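You operate a simulated robot arm through the tools that you are given. There is no shell and no other tool. Be economical: measure what you need, move in short steps, check, and stop when the job is done.

The job below is to be done with a simulated robot arm. You get a single attempt, and the scene is never put back.

## Task
The iron was left on: shut it down and unplug it.
Fine: dial off, steam to DRY, socket off before the plug comes out, plug under the socket.

The check looks at the end state, three seconds after you hand in, the way a careful person would. Anything else that was tipped, shoved, dropped, spilled or broken makes it a failure.

## Robot
A 6-joint arm with a two-finger parallel gripper, fixed in place. Base frame: the origin is at the foot of the arm, x ahead of it, y to its left, z up; the work surface is at about z = 0.88. Readings come in m, rad, newtons and seconds.
With the tool pointing down near the work surface it reaches from about 0.24 to 0.64 m from the base axis. Its first joint turns from -1.152 to 1.152 rad. Payload 2.7 kg.
Tool frame: the origin (TCP) lies between the finger pads and is the grasp point; the fingertips stand 0.023 m ahead of it; z points along the fingers, y is the line along which they close. Largest opening 0.094 m; finger width 0.038, thickness 0.01; the body of the gripper, 0.054 by 0.096 m, starts 0.039 m behind the TCP.
Orientation is that of the tool frame in the base frame, as a unit quaternion [x, y, z, w]. With the fingers straight down and closing along the base's y, the tool's x points along the base's -x, its y along +y and its z along -z.

## Interface
- The arm moves only by the tool servo_tool. Its argument "steps" is text: rows parted by semicolons, each of 6 numbers parted by spaces: the shift along the tool's x, y, z in m, then the turn, a rotation vector about the tool's x, y, z in rad. In form: x y z rx ry rz; .... A call has 1 to 20 rows; each row is the pose to reach, as a shift and turn from the pose commanded when the call began, along the tool's axes at that moment. "claw" is the finger opening in m, from 0 to 0.094, set as the call begins (left out, the last holds). Each row takes 0.2 s and may step no farther than 0.05 m and 0.15 rad from the row before; otherwise, or with a gripper value out of range, the whole call is refused. Where a pose cannot be reached the arm comes as near as it can. A force on the tool above 40 N (or 10 N above the force at the start of the call, whichever is more), or a blocked arm, ends the call early, and 0.2 s more pass. The fingers move at their own pace (about 0.045 m/s each) and stop on an object; they squeeze with about 34 N. The grip force told is the motor's: it shows also when the fingers shut on nothing. Time passes only in rows, and 0.2 s behind the last, so rows that repeat a pose let the fingers close. It gives the time, the measured TCP pose, the force on the tool (base axes), the opening and the grip force at its end, in the units of the frame above (readings bear some noise), with the torque about the TCP (base axes, N m) and any sound that the robot's microphone picked up, and new pictures: "views" is both (left out), scene, wrist or none.
- Cameras (640 x 400 px; columns grow to the right, rows downward): "scene" is fixed at [0.0711, -0.426, 1.4166]; the picture's right is [0.82, -0.57, 0.00], its down [-0.26, -0.37, -0.89] and it looks along [0.51, 0.73, -0.46] (base axes); focal length 263 px, centre (320, 200). "wrist" rides on the gripper at [0.086, 0.016, -0.075] in the tool frame; the picture's right is [-0.18, 0.98, 0.00], its down [-0.58, -0.11, -0.81] and it looks along [-0.79, -0.15, 0.59] (tool axes); focal length 243 px, centre (320, 200). There is no depth. A picture from a camera that has moved, and an enlarged one, comes with that camera's place and axes in the base frame and with its lens.
- inspect(camera, box): a new picture of the part [left, top, right, bottom] of that camera's present view, enlarged. It takes no simulated time.
- hand_in(): hands the job in; it is judged then, once.

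Work in short steps. Places have to be worked out from the pictures, the camera data and where the tool is seen: move nearer, look again, correct. Check each grasp and each placing, and mend what went wrong. You have 120 turns and 200 pictures in all, those below and enlarged ones among them. Open the gripper and draw the arm clear of the work before you hand the job in, unless the task says otherwise; then end with one line.

The tools are called as a command line: name --argument value ..., lists and objects as JSON in quotes. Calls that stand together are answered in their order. servo_tool: Moves the arm, as the interface text tells. Its arguments: {"type":"object","properties":{"steps":{"type":"string"},"claw":{"type":"number"},"views":{"type":"string","enum":["both","scene","wrist","none"]}},"required":["steps"]} The other tools are called the same way: inspect (camera, box) takes an enlarged picture of a part of a camera's view; hand_in () hands the job in.

At the start:

```text
time_s: 0.0
tool_pos: [0.3447, 0.0938, 1.3242]
tool_rot: [-0.001, 1.0, 0.0, 0.001]
contact_force: [-0.1, 0.1, 0.1]
ft_torque: [-0.02, 0.01, 0.02]
width: 0.0937
finger_force: 0.1
```

scene: 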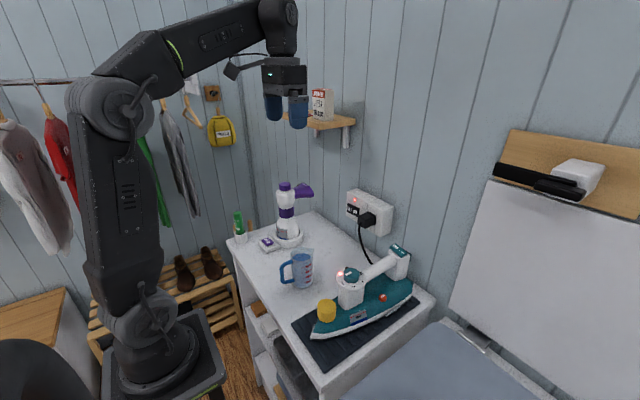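
wrist: 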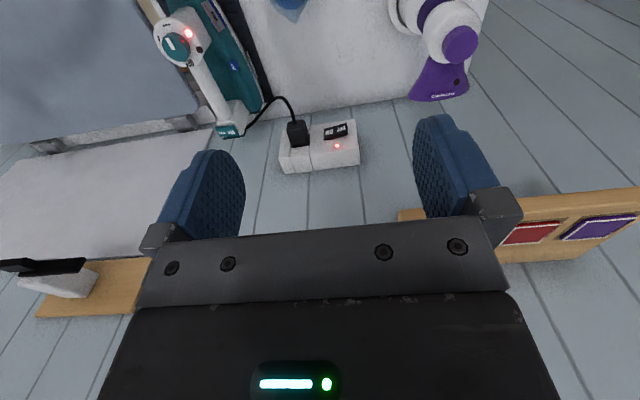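

The iron sits on its mat at right, with the socket on the wall behind it. I'll enlarge both areas before moving.

inspect --camera "scene" --box '[300, 230, 440, 350]'

inspect --camera "scene" --box '[330, 180, 410, 240]'

inspect --camera "wrist" --box '[130, 0, 370, 180]'

```text
3.33 times, centred on (370, 290) of scene
camera zoom: at [0.0711, -0.426, 1.4166], right [0.82, -0.57, 0.0], down [-0.26, -0.37, -0.89], along [0.51, 0.73, -0.46], focal length 876 px, centre (153, -100)
```

zoom: 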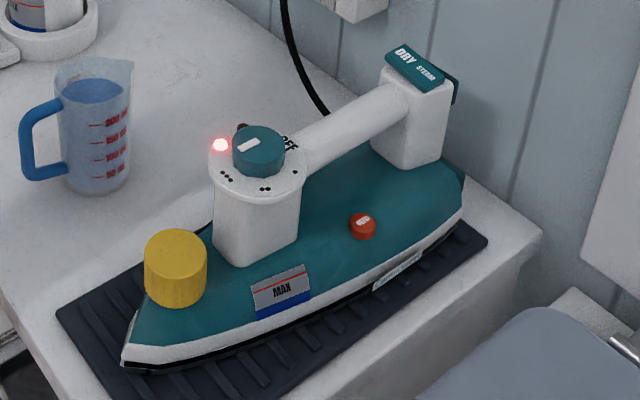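

```text
6.67 times, centred on (370, 210) of scene
camera zoom: at [0.0711, -0.426, 1.4166], right [0.82, -0.57, 0.0], down [-0.26, -0.37, -0.89], along [0.51, 0.73, -0.46], focal length 1753 px, centre (-13, 133)
```

zoom: 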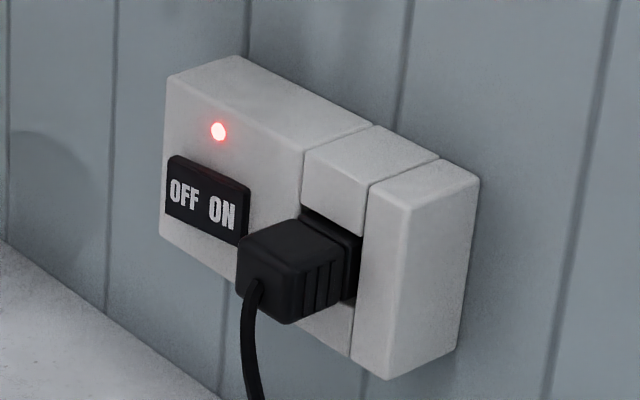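

```text
2.22 times, centred on (250, 90) of wrist
camera zoom: at [0.2587, 0.11, 1.3971], right [0.18, 0.98, 0.0], down [0.58, -0.11, 0.81], along [0.79, -0.15, -0.59], focal length 539 px, centre (476, 444)
```

zoom: 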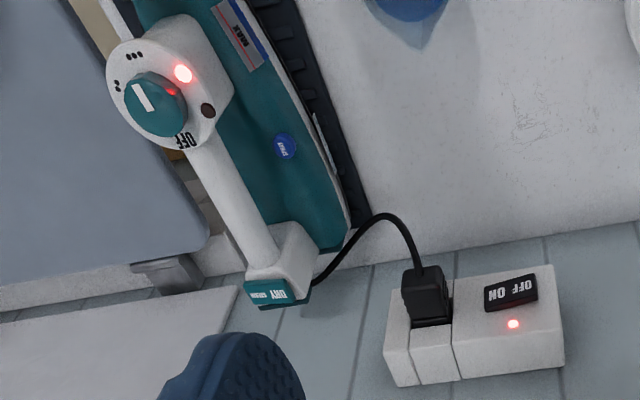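

Triangulating gives the dial top at about (0.367,-0.117,1.02), the DRY/STEAM plate at (0.513,-0.12,1.022), the socket switch at (0.55,0.085,1.024) and the plug at (0.53,0.016,1.03). I'll move over the iron's front for a closer look.

servo_tool --steps "0.0075 -0.0323 0.0273 0 0 0; 0.015 -0.0647 0.0547 0 0 0; 0.0225 -0.097 0.082 0 0 0; 0.03 -0.129 0.109 0 0 0; 0.0375 -0.162 0.137 0 0 0; 0.045 -0.194 0.164 0 0 0"

inspect --camera "wrist" --box '[230, 60, 390, 240]'

```text
time_s: 1.4
tool_pos: [0.2992, -0.1007, 1.1614]
tool_rot: [-0.001, 1.0, -0.001, 0.0]
contact_force: [-0.1, 1.0, -0.8]
ft_torque: [0.04, -0.02, 0.0]
width: 0.094
finger_force: 0.0
camera wrist: at [0.2132, -0.0855, 1.2341], right [0.18, 0.98, 0.0], down [0.58, -0.11, 0.81], along [0.79, -0.15, -0.59], focal length 243 px, centre (320, 200)
```

scene: 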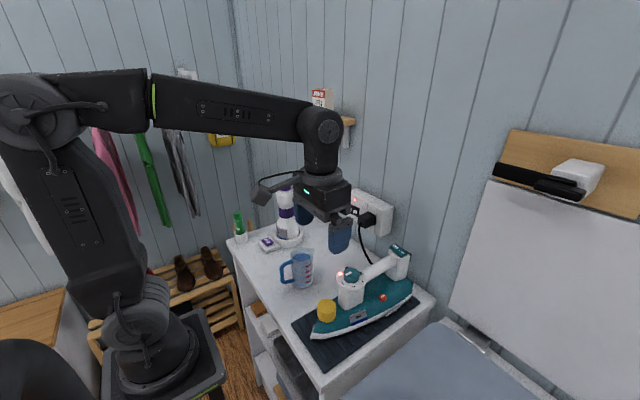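
wrist: 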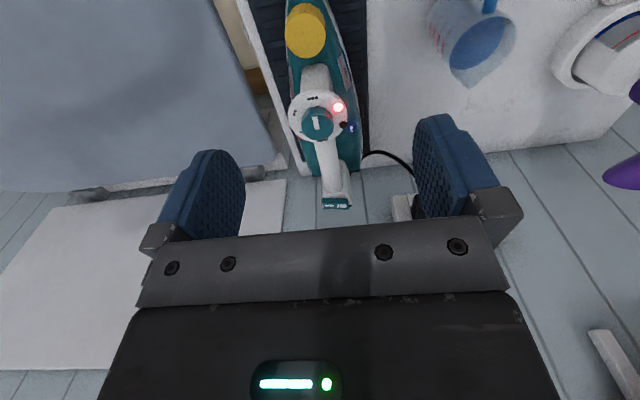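

```text
2.22 times, centred on (310, 150) of wrist
camera zoom: at [0.2132, -0.0855, 1.2341], right [0.18, 0.98, 0.0], down [0.58, -0.11, 0.81], along [0.79, -0.15, -0.59], focal length 539 px, centre (342, 311)
```

zoom: 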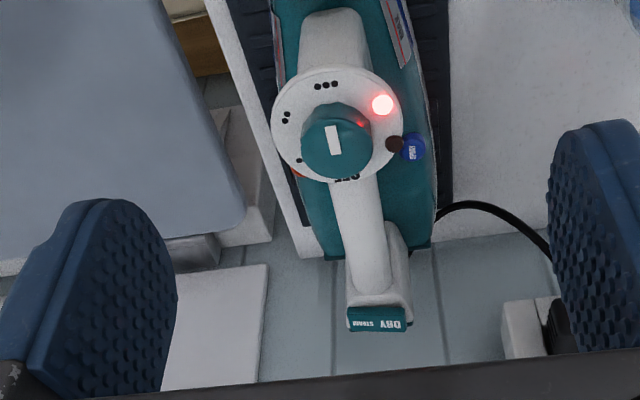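

The dial, light and plate are visible, so I'll enlarge each one more.

inspect --camera "wrist" --box '[280, 80, 360, 145]'

inspect --camera "wrist" --box '[310, 160, 370, 215]'

inspect --camera "scene" --box '[380, 235, 420, 275]'

inspect --camera "scene" --box '[330, 255, 380, 295]'

```text
6.15 times, centred on (320, 112) of wrist
camera zoom: at [0.2132, -0.0855, 1.2341], right [0.18, 0.98, 0.0], down [0.58, -0.11, 0.81], along [0.79, -0.15, -0.59], focal length 1493 px, centre (320, 738)
```

zoom: 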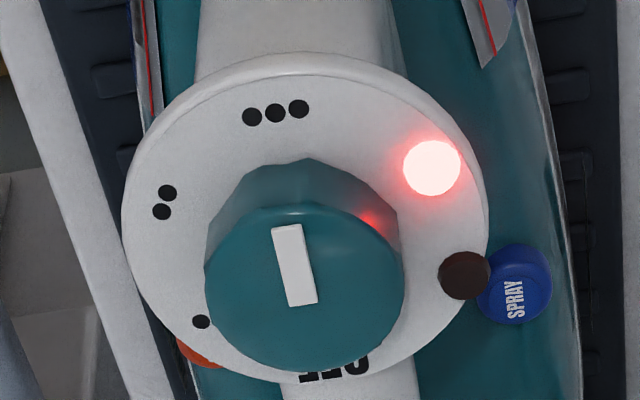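

```text
7.27 times, centred on (340, 188) of wrist
camera zoom: at [0.2132, -0.0855, 1.2341], right [0.18, 0.98, 0.0], down [0.58, -0.11, 0.81], along [0.79, -0.15, -0.59], focal length 1764 px, centre (174, 291)
```

zoom: 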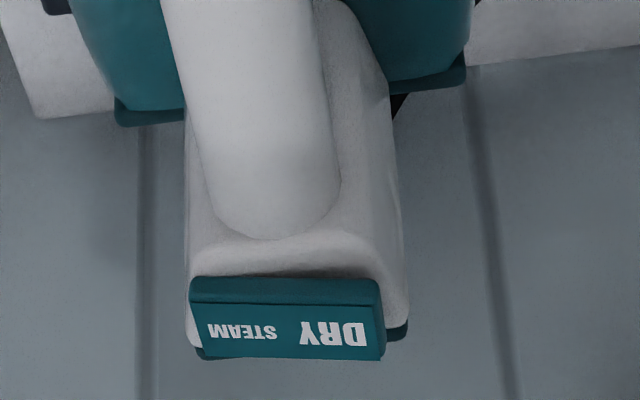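

```text
10.00 times, centred on (400, 255) of scene
camera zoom: at [0.0711, -0.426, 1.4166], right [0.82, -0.57, 0.0], down [-0.26, -0.37, -0.89], along [0.51, 0.73, -0.46], focal length 2630 px, centre (-480, -350)
```

zoom: 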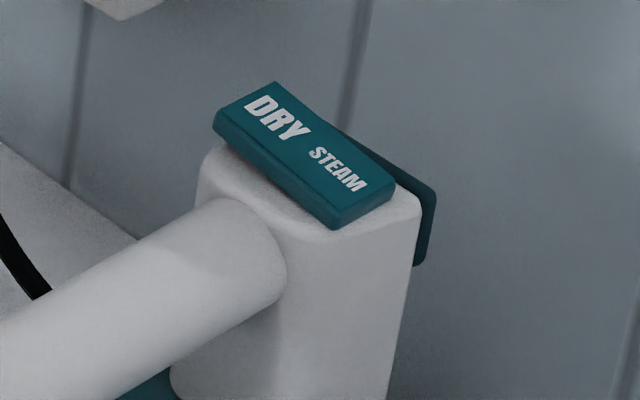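

```text
10.00 times, centred on (355, 275) of scene
camera zoom: at [0.0711, -0.426, 1.4166], right [0.82, -0.57, 0.0], down [-0.26, -0.37, -0.89], along [0.51, 0.73, -0.46], focal length 2630 px, centre (-30, -550)
```

zoom: 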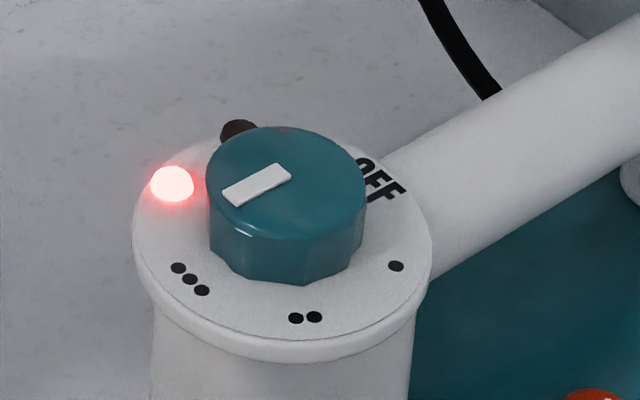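

The dial points at ••• (toward -x) and OFF is at +x, so it needs about +180° counter-clockwise through •• and •. The rocker's DRY end (+y) is up, so it must be pressed. I'll go above the dial and turn the gripper -90° for a long turning stroke.

servo_tool --steps "-0.006 -0.0015 0.0045 0 0 0.143; -0.012 -0.003 0.009 0 0 0.286; -0.0185 -0.0045 0.0135 0 0 0.429; -0.025 -0.006 0.018 0 0 0.571; -0.031 -0.0073 0.0225 0 0 0.714; -0.037 -0.0087 0.027 0 0 0.857; -0.043 -0.01 0.0315 0 0 1.0; -0.05 -0.0116 0.036 0 0 1.143; -0.056 -0.013 0.04 0 0 1.286; -0.062 -0.0145 0.045 0 0 1.429; -0.068 -0.016 0.05 0 0 1.571"

```text
time_s: 3.8
tool_pos: [0.3685, -0.1167, 1.109]
tool_rot: [0.707, 0.707, 0.001, 0.001]
contact_force: [0.1, -0.2, -0.6]
ft_torque: [-0.04, -0.01, 0.04]
width: 0.0939
finger_force: 0.1
camera wrist: at [0.3849, -0.0294, 1.1833], right [0.98, -0.19, 0.0], down [-0.11, -0.58, 0.81], along [-0.15, -0.79, -0.59], focal length 243 px, centre (320, 200)
```

scene: 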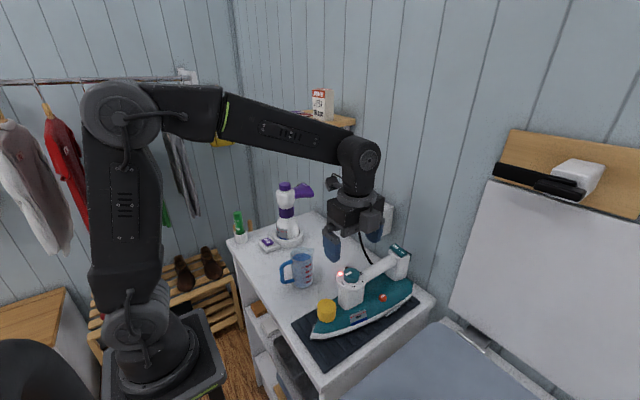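
wrist: 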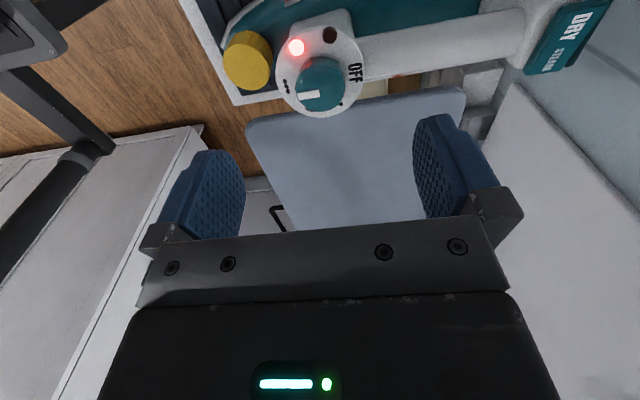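

The turn was reached, and this view puts the dial centre at about (0.368,-0.116). I'll check the heights of the light and the peg.

inspect --camera "wrist" --box '[265, 5, 375, 125]'

inspect --camera "wrist" --box '[500, 0, 620, 85]'

```text
3.33 times, centred on (320, 65) of wrist
camera zoom: at [0.3849, -0.0294, 1.1833], right [0.98, -0.19, 0.0], down [-0.11, -0.58, 0.81], along [-0.15, -0.79, -0.59], focal length 809 px, centre (320, 650)
```

zoom: 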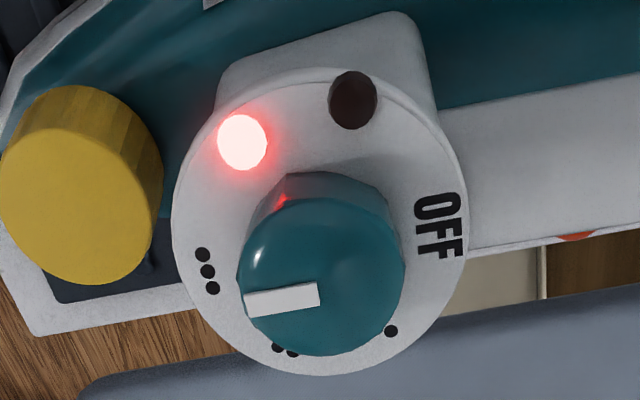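

```text
4.71 times, centred on (560, 42) of wrist
camera zoom: at [0.3849, -0.0294, 1.1833], right [0.98, -0.19, 0.0], down [-0.11, -0.58, 0.81], along [-0.15, -0.79, -0.59], focal length 1142 px, centre (-809, 941)
```

zoom: 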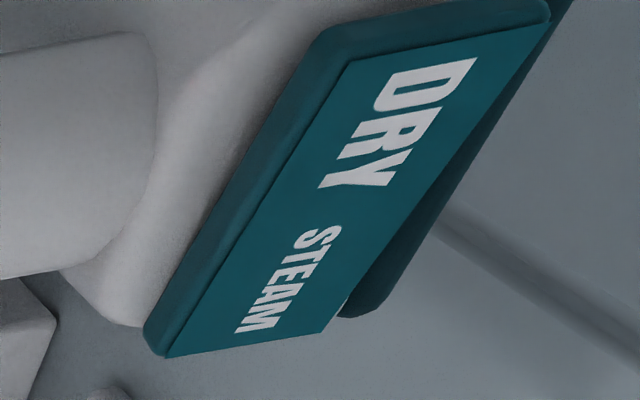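

The light and the brown lamp are low bumps, and the dial is about 36 mm across and 14 mm tall. I'll descend with a reduced opening, fingertips just above the lamps.

servo_tool --steps "0 0 0.03 0 0 0; 0 0 0.055 0 0 0; 0 0 0.068 0 0 0; 0 0 0.074 0 0 0; 0 0 0.074 0 0 0" --claw 0.065

inspect --camera "scene" --box '[320, 220, 420, 300]'

```text
time_s: 5.0
tool_pos: [0.3682, -0.1156, 1.0347]
tool_rot: [0.706, 0.708, 0.0, 0.001]
contact_force: [0.4, 1.2, -0.3]
ft_torque: [-0.02, -0.01, 0.01]
width: 0.0652
finger_force: 0.1
camera wrist: at [0.3846, -0.0303, 1.1083], right [0.98, -0.18, 0.0], down [-0.11, -0.58, 0.81], along [-0.15, -0.79, -0.59], focal length 243 px, centre (320, 200)
```

scene: 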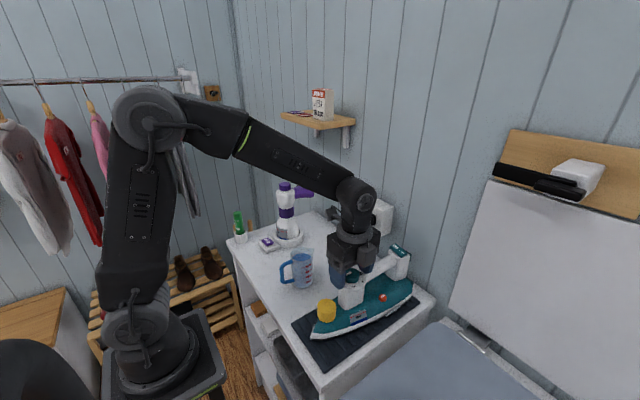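
wrist: 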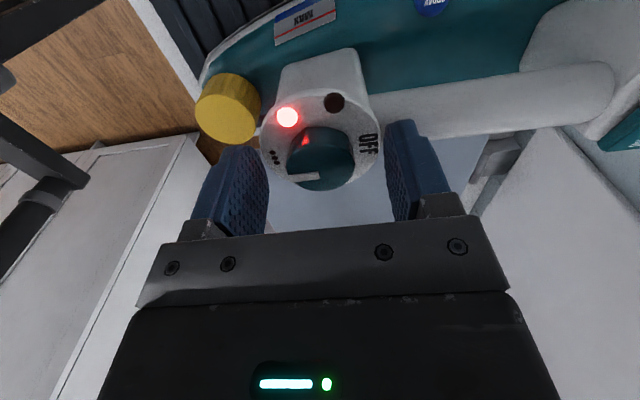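

```text
5.00 times, centred on (370, 260) of scene
camera zoom: at [0.0711, -0.426, 1.4166], right [0.82, -0.57, 0.0], down [-0.26, -0.37, -0.89], along [0.51, 0.73, -0.46], focal length 1315 px, centre (70, -100)
```

zoom: 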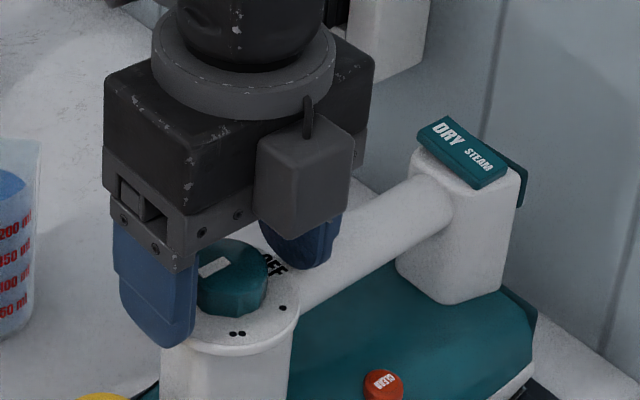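

The fingers straddle the dial at the right height. Closing on it.

servo_tool --steps "0 0 0 0 0 0; 0 0 0 0 0 0; 0 0 0 0 0 0; 0 0 0 0 0 0" --claw 0 --views "wrist"

```text
time_s: 6.0
tool_pos: [0.3678, -0.1173, 1.0361]
tool_rot: [0.706, 0.708, 0.001, 0.003]
contact_force: [-0.7, -1.4, 14.8]
ft_torque: [-0.32, 0.08, 0.07]
width: 0.0326
finger_force: 34.1
camera wrist: at [0.3846, -0.0305, 1.1097], right [0.98, -0.18, 0.0], down [-0.11, -0.58, 0.81], along [-0.14, -0.79, -0.59], focal length 243 px, centre (320, 200)
```

wrist: 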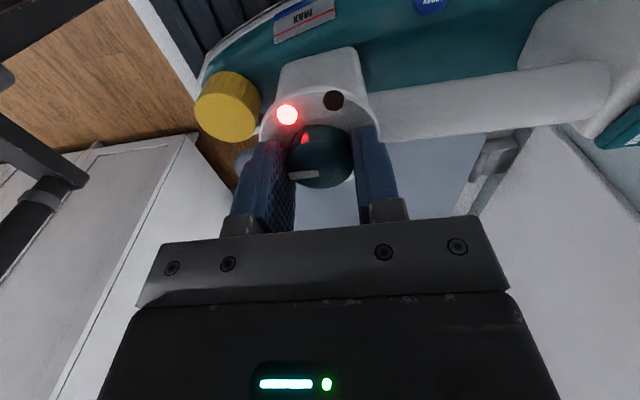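

Gripped at 33 mm. Turning counter-clockwise (tool rz negative), easing up 1 mm as there's some upward push.

servo_tool --steps "0 0 -0.001 0 0 -0.1; 0 0 -0.001 0 0 -0.2; 0 0 -0.001 0 0 -0.3; 0 0 -0.001 0 0 -0.4; 0 0 -0.001 0 0 -0.5; 0 0 -0.001 0 0 -0.6; 0 0 -0.001 0 0 -0.7; 0 0 -0.001 0 0 -0.8"

inspect --camera "scene" --box '[320, 220, 420, 300]'

```text
time_s: 7.8
tool_pos: [0.3675, -0.1153, 1.0361]
tool_rot: [0.375, 0.927, 0.0, -0.001]
contact_force: [-6.9, -3.6, 1.5]
ft_torque: [0.0, 0.27, 0.02]
width: 0.0331
finger_force: 34.1
camera wrist: at [0.3175, -0.0438, 1.1099], right [0.81, 0.58, 0.0], down [0.34, -0.48, 0.8], along [0.47, -0.66, -0.59], focal length 243 px, centre (320, 200)
```

scene: 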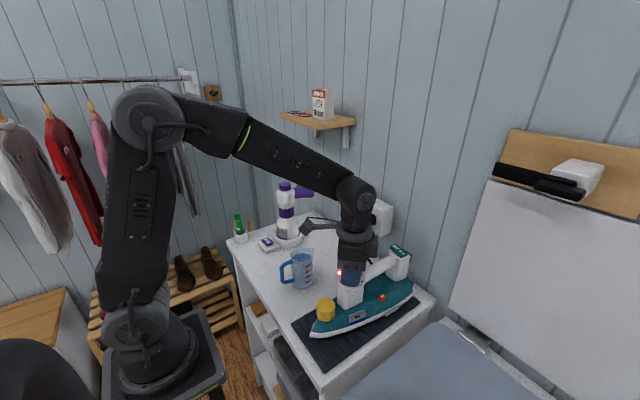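
wrist: 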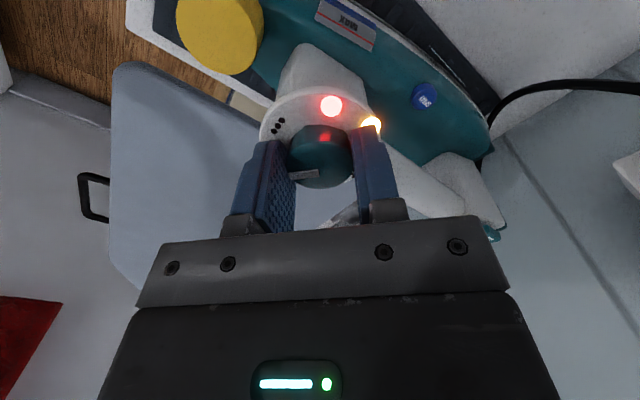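

```text
5.00 times, centred on (370, 260) of scene
camera zoom: at [0.0709, -0.4261, 1.4166], right [0.82, -0.57, 0.0], down [-0.26, -0.37, -0.89], along [0.51, 0.73, -0.46], focal length 1315 px, centre (70, -100)
```

zoom: 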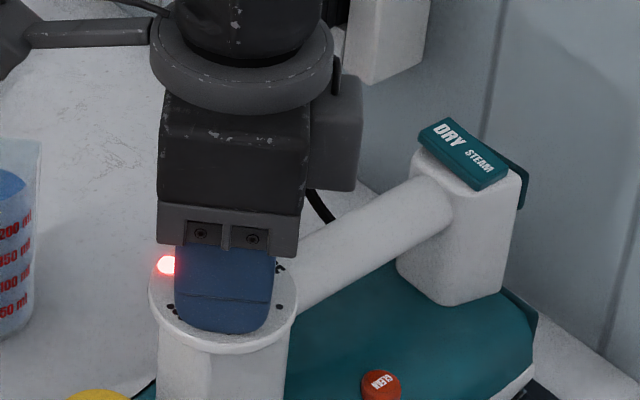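

The dial turns with the gripper, as the white mark holds its place relative to the fingers. The brown lamp has lit amber. Continuing the turn.

servo_tool --steps "0 0 0 0 0 -0.1; 0 0 0 0 0 -0.2; 0 0 0 0 0 -0.3; 0 0 0 0 0 -0.4; 0 0 0 0 0 -0.5; 0 0 0 0 0 -0.6; 0 0 0 0 0 -0.7; 0 0 0 0 0 -0.8; 0 0 0 0 0 -0.9; 0 0 0 0 0 -1.0; 0 0 0 0 0 -1.1; 0 0 0 0 0 -1.2"

```text
time_s: 10.4
tool_pos: [0.3682, -0.116, 1.0371]
tool_rot: [-0.214, 0.977, 0.001, 0.0]
contact_force: [-0.4, 0.2, -8.8]
ft_torque: [-0.06, 0.32, 0.04]
width: 0.0328
finger_force: 33.9
camera wrist: at [0.2838, -0.1375, 1.11], right [-0.24, 0.97, 0.0], down [0.57, 0.14, 0.81], along [0.78, 0.2, -0.59], focal length 243 px, centre (320, 200)
```

scene: 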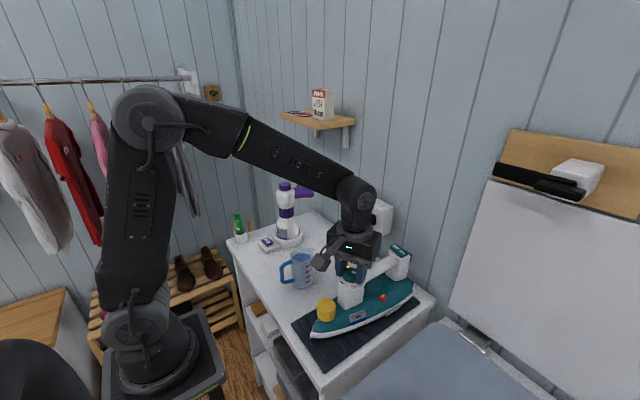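
wrist: 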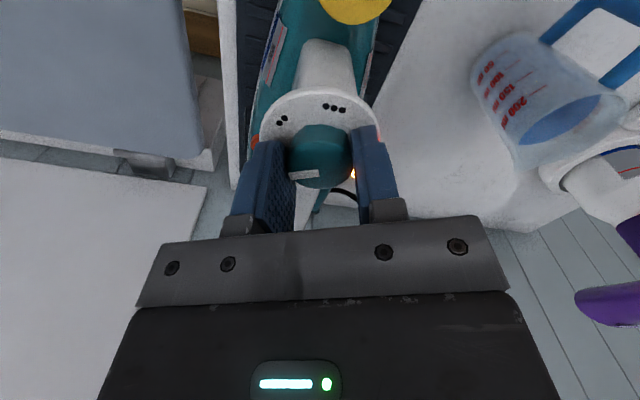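

2.0 rad are done. Continuing toward OFF.

servo_tool --steps "0 0 0 0 0 -0.1; 0 0 0 0 0 -0.2; 0 0 0 0 0 -0.3; 0 0 0 0 0 -0.4; 0 0 0 0 0 -0.5; 0 0 0 0 0 -0.6; 0 0 0 0 0 -0.7; 0 0 0 0 0 -0.8; 0 0 0 0 0 -0.9; 0 0 0 0 0 -1.0; 0 0 0 0 0 -1.07; 0 0 0 0 0 -1.14"

inspect --camera "wrist" --box '[240, 60, 400, 220]'

```text
time_s: 13.0
tool_pos: [0.3681, -0.1161, 1.0369]
tool_rot: [-0.707, 0.707, 0.0, 0.0]
contact_force: [0.2, -0.3, -5.7]
ft_torque: [0.12, 0.01, -0.05]
width: 0.0331
finger_force: 34.3
camera wrist: at [0.3525, -0.2025, 1.1099], right [-0.98, 0.18, 0.0], down [0.11, 0.58, 0.81], along [0.15, 0.79, -0.59], focal length 243 px, centre (320, 200)
```

scene: 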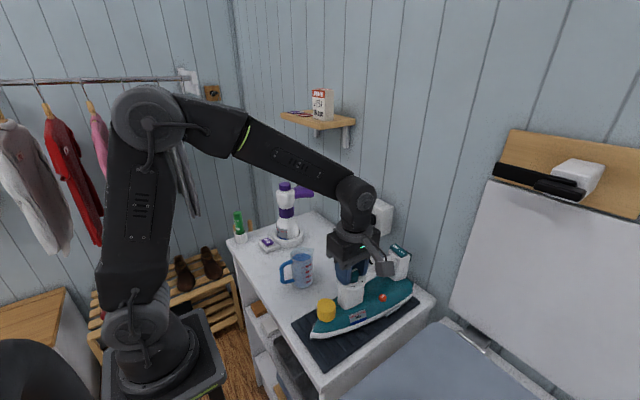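
wrist: 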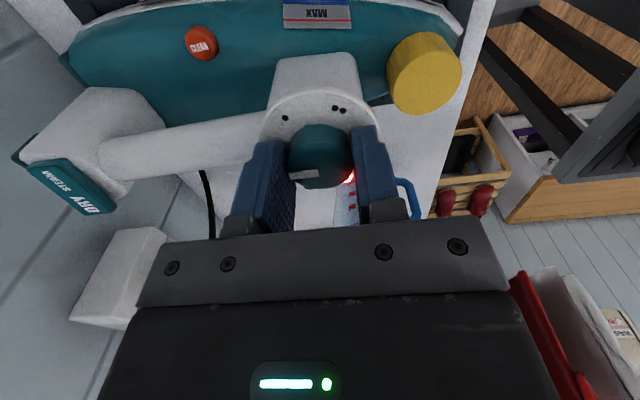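

```text
2.50 times, centred on (320, 140) of wrist
camera zoom: at [0.3525, -0.2025, 1.1099], right [-0.98, 0.18, 0.0], down [0.11, 0.58, 0.81], along [0.15, 0.79, -0.59], focal length 606 px, centre (320, 350)
```

zoom: 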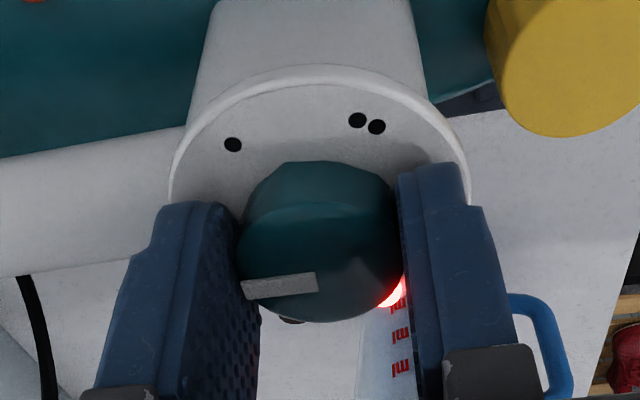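

The dial has turned 180° and the mark points to the handle side (OFF). I'll open, rise and check.

servo_tool --steps "0 0 0 0 0 0; 0 0 0 0 0 0; 0 0 -0.03 0 0 0; 0 0 -0.07 0 0 0; 0 0 -0.1 0 0 0" --claw 0.065

inspect --camera "wrist" --box '[265, 5, 375, 125]'

inspect --camera "scene" --box '[330, 255, 380, 295]'

```text
time_s: 14.2
tool_pos: [0.3685, -0.1137, 1.1372]
tool_rot: [-0.707, 0.707, 0.0, 0.001]
contact_force: [0.5, -0.7, -0.2]
ft_torque: [-0.02, 0.01, -0.02]
width: 0.0651
finger_force: 0.0
camera wrist: at [0.3529, -0.201, 1.2106], right [-0.98, 0.18, 0.0], down [0.11, 0.58, 0.81], along [0.15, 0.79, -0.59], focal length 243 px, centre (320, 200)
```

scene: 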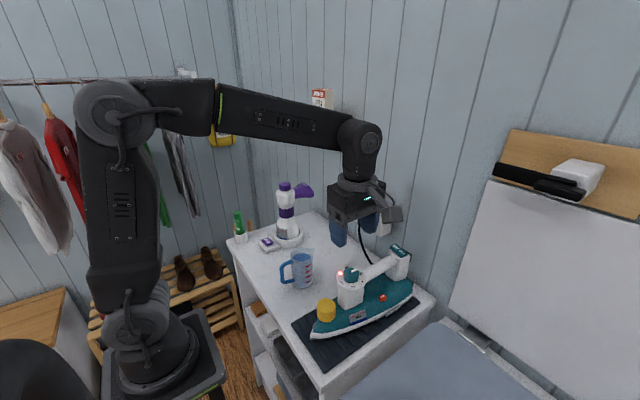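
wrist: 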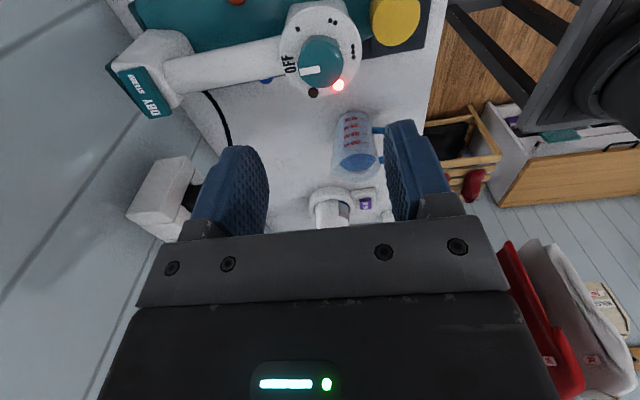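

```text
3.33 times, centred on (320, 65) of wrist
camera zoom: at [0.3529, -0.201, 1.2106], right [-0.98, 0.18, 0.0], down [0.11, 0.58, 0.81], along [0.15, 0.79, -0.59], focal length 809 px, centre (320, 650)
```

zoom: 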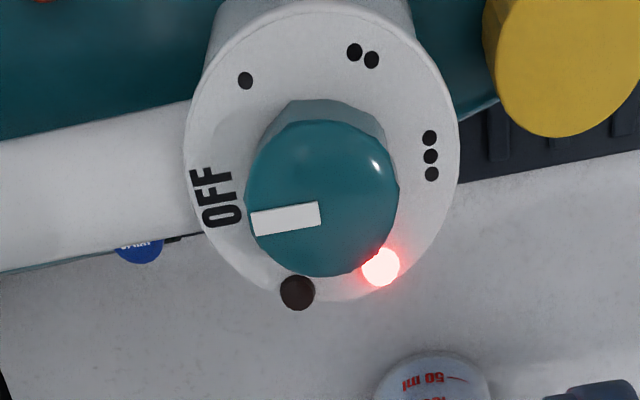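

```text
10.00 times, centred on (355, 275) of scene
camera zoom: at [0.0711, -0.426, 1.4166], right [0.82, -0.57, 0.0], down [-0.26, -0.37, -0.89], along [0.51, 0.73, -0.46], focal length 2630 px, centre (-30, -550)
```

zoom: 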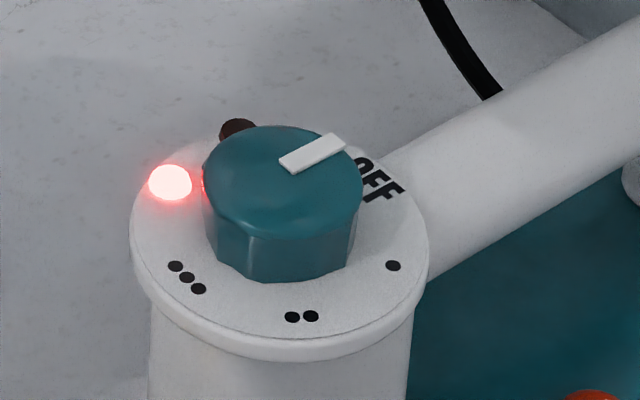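

The mark points to OFF and the amber lamp is out. Next is the rocker: I'll close the gripper, turn back to closing along y and hover over the DRY end at about (0.514,-0.105).

servo_tool --steps "-0.001 -0.013 0.003 0 0 0.131; -0.0015 -0.026 0.006 0 0 0.262; -0.002 -0.039 0.009 0 0 0.393; -0.003 -0.052 0.012 0 0 0.524; -0.004 -0.065 0.015 0 0 0.655; -0.005 -0.078 0.018 0 0 0.785; -0.006 -0.09 0.021 0 0 0.916; -0.006 -0.102 0.024 0 0 1.047; -0.007 -0.114 0.027 0 0 1.178; -0.008 -0.126 0.03 0 0 1.309; -0.009 -0.137 0.034 0 0 1.44; -0.009 -0.1455 0.037 0 0 1.571" --claw 0

inspect --camera "scene" --box '[350, 190, 440, 280]'

```text
time_s: 16.8
tool_pos: [0.5138, -0.1057, 1.0995]
tool_rot: [0.002, 1.0, -0.001, 0.0]
contact_force: [-0.6, 0.4, -0.5]
ft_torque: [-0.03, -0.01, -0.02]
width: 0.0
finger_force: 34.1
camera wrist: at [0.4284, -0.0905, 1.1726], right [0.19, 0.98, 0.0], down [0.58, -0.11, 0.81], along [0.79, -0.15, -0.59], focal length 243 px, centre (320, 200)
```

scene: 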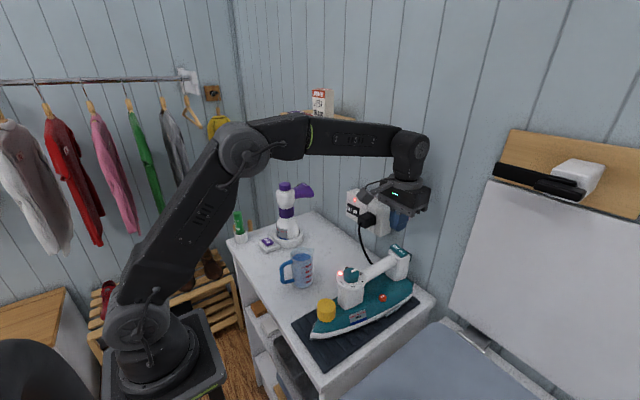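
wrist: 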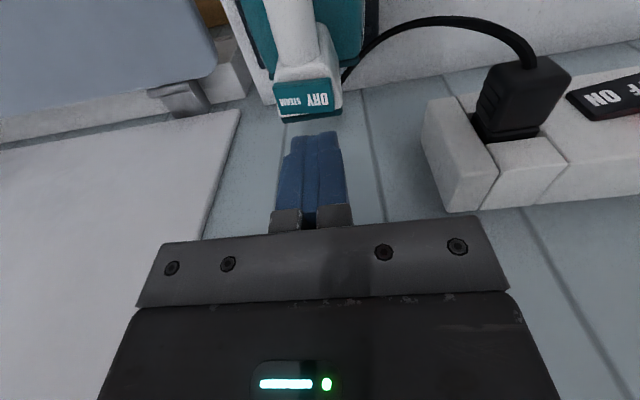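

```text
4.44 times, centred on (395, 235) of scene
camera zoom: at [0.0711, -0.426, 1.4166], right [0.82, -0.57, 0.0], down [-0.26, -0.37, -0.89], along [0.51, 0.73, -0.46], focal length 1169 px, centre (-13, 44)
```

zoom: 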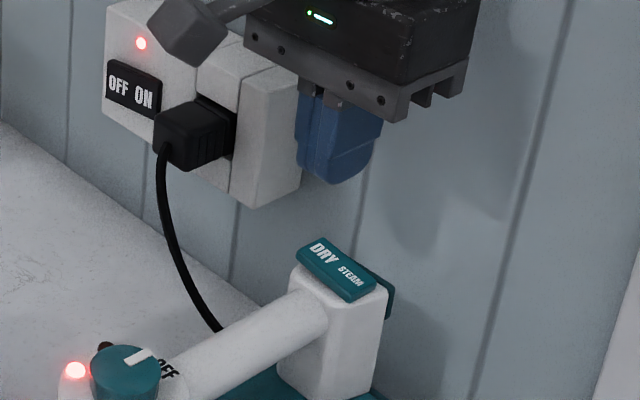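

From this view the plate spans y from -0.136 to -0.094 at x≈0.517, so I'll press at y≈-0.102, descending slowly until I feel contact.

servo_tool --steps "-0.003 0.004 0.02 0 0 0; -0.003 0.004 0.04 0 0 0; -0.003 0.004 0.046 0 0 0; -0.003 0.004 0.049 0 0 0; -0.003 0.004 0.052 0 0 0; -0.003 0.004 0.054 0 0 0; -0.003 0.004 0.056 0 0 0; -0.003 0.004 0.058 0 0 0"

inspect --camera "scene" --box '[370, 220, 430, 280]'

```text
time_s: 18.6
tool_pos: [0.5171, -0.1032, 1.046]
tool_rot: [0.0, 1.0, 0.0, 0.003]
contact_force: [-6.0, 6.3, 20.1]
ft_torque: [-0.03, 0.36, -0.13]
width: 0.0002
finger_force: 33.5
heard: click
camera wrist: at [0.431, -0.0861, 1.1178], right [0.18, 0.98, 0.0], down [0.58, -0.11, 0.81], along [0.8, -0.15, -0.59], focal length 243 px, centre (320, 200)
```

scene: 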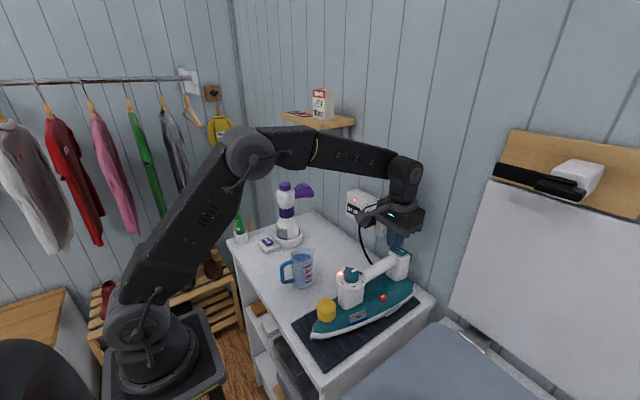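
wrist: 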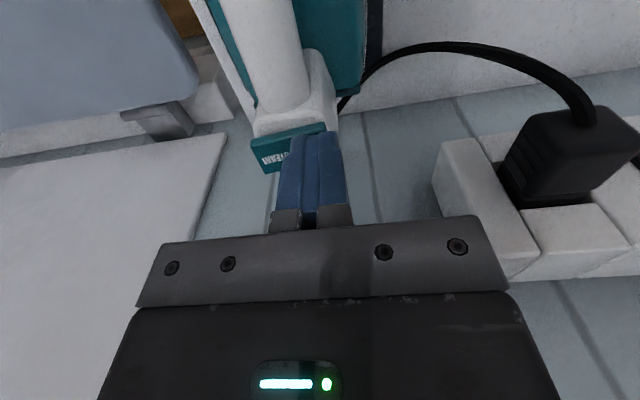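

```text
6.67 times, centred on (400, 250) of scene
camera zoom: at [0.0706, -0.4258, 1.4167], right [0.82, -0.57, 0.0], down [-0.26, -0.38, -0.89], along [0.51, 0.73, -0.46], focal length 1753 px, centre (-213, -133)
```

zoom: 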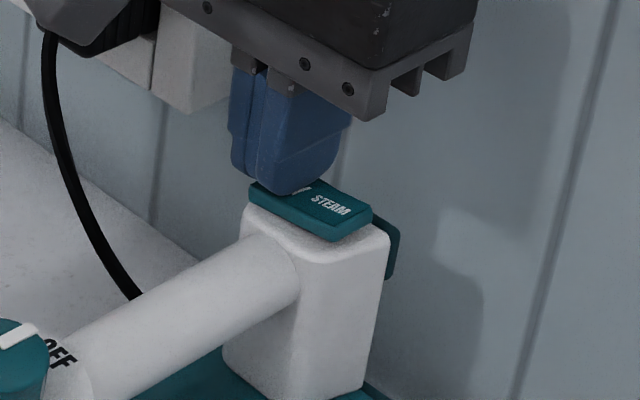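

A click was heard. I'll raise the gripper and check that the rocker stays on DRY.

servo_tool --steps "0 0 -0.02 0 0 0; 0 0 -0.06 0 0 0; 0 0 -0.08 0 0 0"

inspect --camera "scene" --box '[380, 235, 420, 275]'

inspect --camera "wrist" --box '[400, 40, 640, 220]'

```text
time_s: 19.4
tool_pos: [0.5172, -0.1016, 1.122]
tool_rot: [0.0, 1.0, 0.0, 0.0]
contact_force: [-0.9, -0.2, -0.1]
ft_torque: [-0.01, 0.0, 0.03]
width: 0.0
finger_force: 33.9
camera wrist: at [0.431, -0.0855, 1.1951], right [0.18, 0.98, 0.0], down [0.58, -0.11, 0.81], along [0.79, -0.15, -0.59], focal length 243 px, centre (320, 200)
```

scene: 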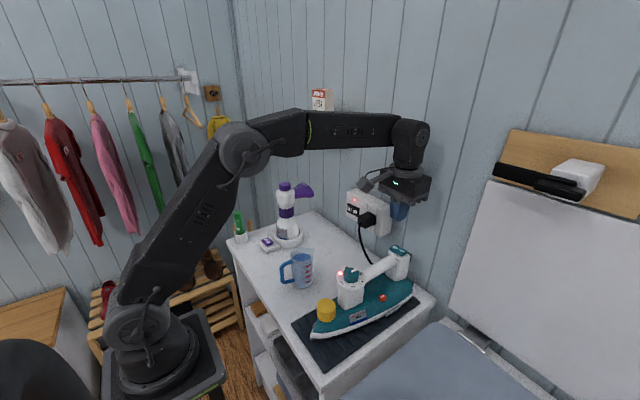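
wrist: 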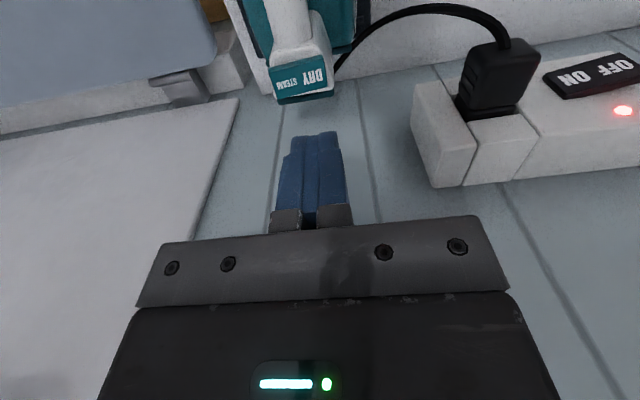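

```text
10.00 times, centred on (400, 255) of scene
camera zoom: at [0.0711, -0.426, 1.4166], right [0.82, -0.57, 0.0], down [-0.26, -0.37, -0.89], along [0.51, 0.73, -0.46], focal length 2630 px, centre (-480, -350)
```

zoom: 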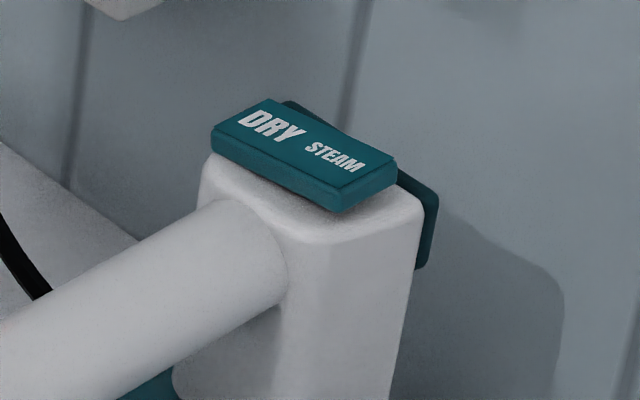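

```text
2.22 times, centred on (520, 130) of wrist
camera zoom: at [0.431, -0.0855, 1.1951], right [0.18, 0.98, 0.0], down [0.58, -0.11, 0.81], along [0.79, -0.15, -0.59], focal length 539 px, centre (-124, 356)
```

zoom: 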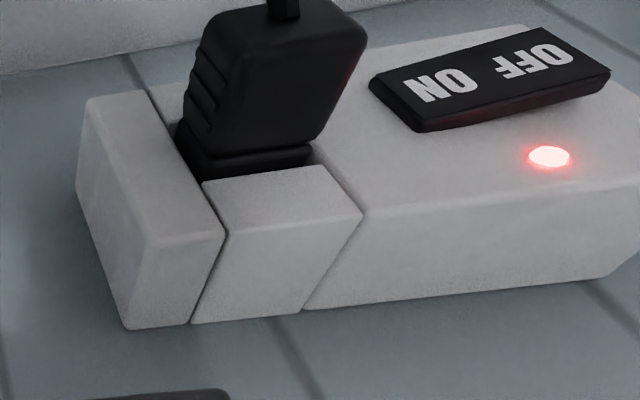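

The rocker now sits DRY-down. The socket switch spans y from 0.059 to 0.113 with OFF at +y, so I'll back off, pitch the tool about 45° forward and move in front of the OFF half.

servo_tool --steps "0.012 0.034 0.004 0 -0.131 0; 0.024 0.068 0.007 0 -0.262 0; 0.036 0.102 0.011 0 -0.393 0; 0.048 0.137 0.015 0 -0.524 0; 0.057 0.171 0.018 0 -0.654 0; 0.057 0.205 0.022 0 -0.785 0"

inspect --camera "scene" --box '[320, 150, 420, 250]'

```text
time_s: 20.8
tool_pos: [0.4591, 0.1036, 1.1]
tool_rot: [0.0, 0.924, 0.001, 0.382]
contact_force: [-0.5, 0.1, 0.5]
ft_torque: [-0.03, -0.02, -0.04]
width: 0.0
finger_force: 33.6
camera wrist: at [0.3454, 0.1195, 1.0899], right [0.13, 0.98, 0.13], down [-0.16, -0.11, 0.98], along [0.98, -0.15, 0.14], focal length 243 px, centre (320, 200)
```

scene: 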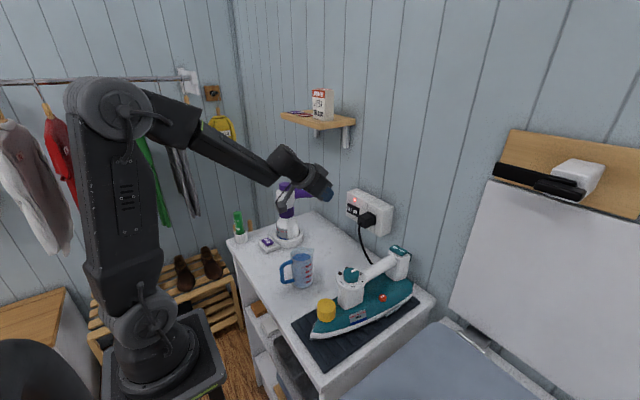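
wrist: 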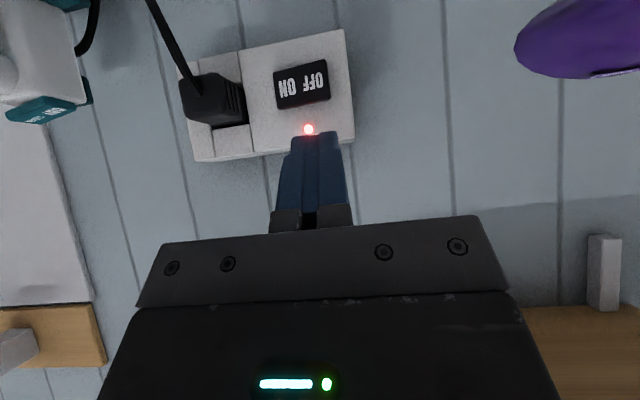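

```text
4.00 times, centred on (370, 200) of scene
camera zoom: at [0.0711, -0.426, 1.4166], right [0.82, -0.57, 0.0], down [-0.26, -0.37, -0.89], along [0.51, 0.73, -0.46], focal length 1052 px, centre (120, 200)
```

zoom: 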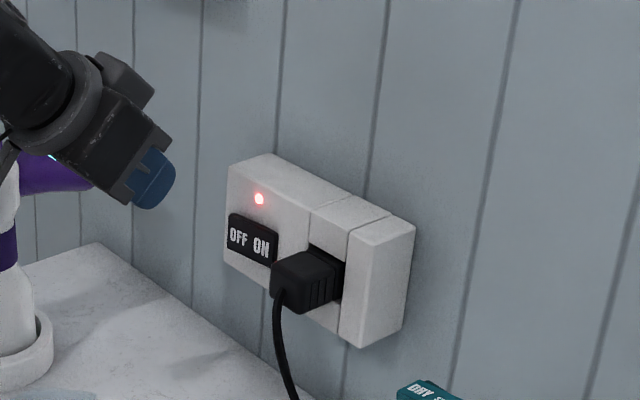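

The switch spans y≈0.065–0.108 and z≈1.024 in this view. I'll descend to face the OFF half at y≈0.101, short of contact.

servo_tool --steps "0.009 -0.001 0.025 0 0 0; 0.018 -0.002 0.05 0 0 0; 0.0269 -0.002 0.0763 0 0 0; 0.0269 -0.002 0.0763 0 0 0"

inspect --camera "scene" --box '[330, 180, 410, 240]'

```text
time_s: 21.8
tool_pos: [0.4946, 0.1007, 1.0293]
tool_rot: [0.001, 0.924, 0.0, 0.383]
contact_force: [0.5, -0.2, -0.4]
ft_torque: [0.02, 0.01, 0.01]
width: 0.0
finger_force: 34.2
camera wrist: at [0.3817, 0.1174, 1.0197], right [0.13, 0.98, 0.13], down [-0.16, -0.11, 0.98], along [0.98, -0.15, 0.14], focal length 243 px, centre (320, 200)
```

scene: 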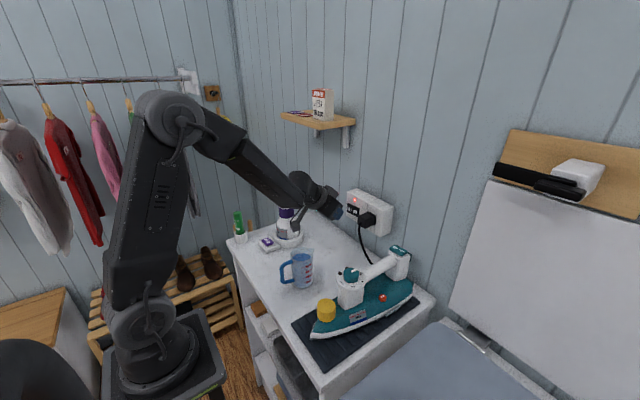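
wrist: 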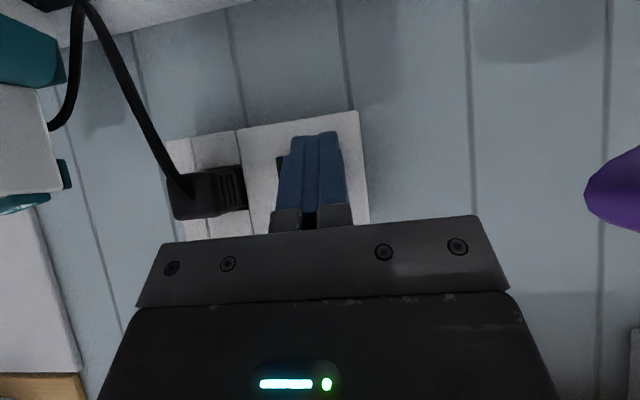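

```text
6.67 times, centred on (370, 210) of scene
camera zoom: at [0.0711, -0.426, 1.4166], right [0.82, -0.57, 0.0], down [-0.26, -0.37, -0.89], along [0.51, 0.73, -0.46], focal length 1753 px, centre (-13, 133)
```

zoom: 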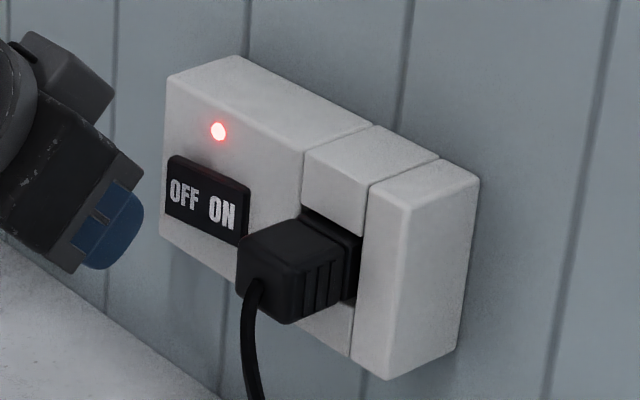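

Aligned on the OFF half. Advancing straight +x, slowly, until I feel contact or hear a click.

servo_tool --steps "-0.0085 0 0.0085 0 0 0; -0.0127 0 0.0127 0 0 0; -0.0148 0 0.0148 0 0 0; -0.0163 0 0.0163 0 0 0; -0.0177 0 0.0177 0 0 0; -0.0191 0 0.0191 0 0 0; -0.0205 0 0.0205 0 0 0"

inspect --camera "scene" --box '[330, 180, 410, 240]'

```text
time_s: 23.3
tool_pos: [0.5192, 0.1, 1.0274]
tool_rot: [0.001, 0.924, 0.001, 0.382]
contact_force: [-21.1, -2.9, 9.0]
ft_torque: [-0.11, -0.19, -0.26]
width: 0.0002
finger_force: 34.4
heard: click
stopped in row 7: the force on the tool passed its limit at 45 N (the readings are from after the stop); the commanded pose is now the measured one
camera wrist: at [0.4063, 0.1166, 1.0179], right [0.13, 0.98, 0.13], down [-0.16, -0.11, 0.98], along [0.98, -0.15, 0.14], focal length 243 px, centre (320, 200)
```

scene: 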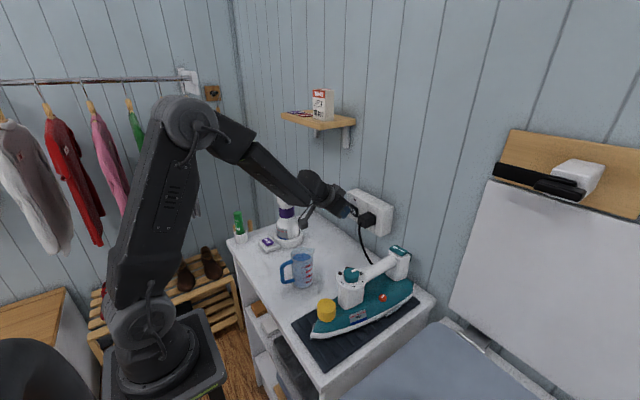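
wrist: 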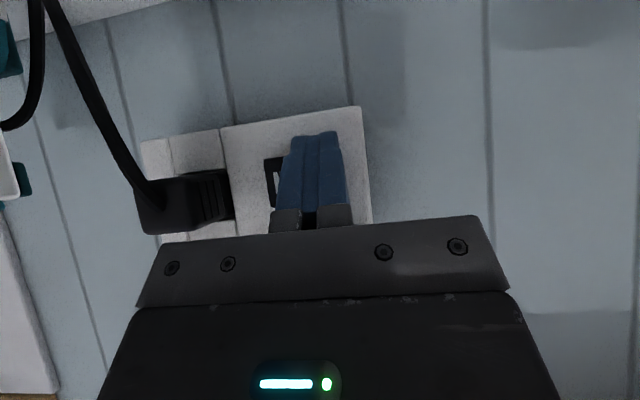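

```text
6.67 times, centred on (370, 210) of scene
camera zoom: at [0.0703, -0.4261, 1.4166], right [0.82, -0.57, 0.0], down [-0.26, -0.37, -0.89], along [0.51, 0.73, -0.46], focal length 1753 px, centre (-13, 133)
```

zoom: 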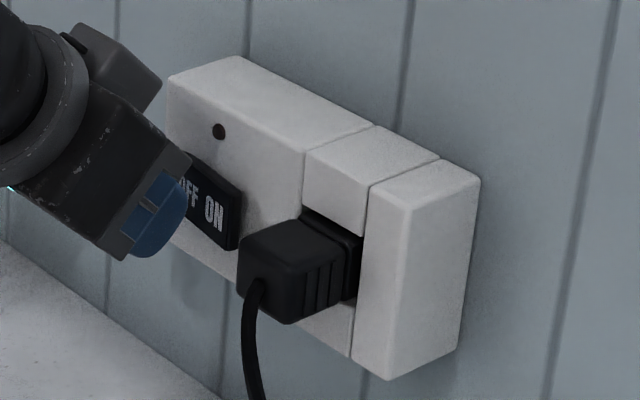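

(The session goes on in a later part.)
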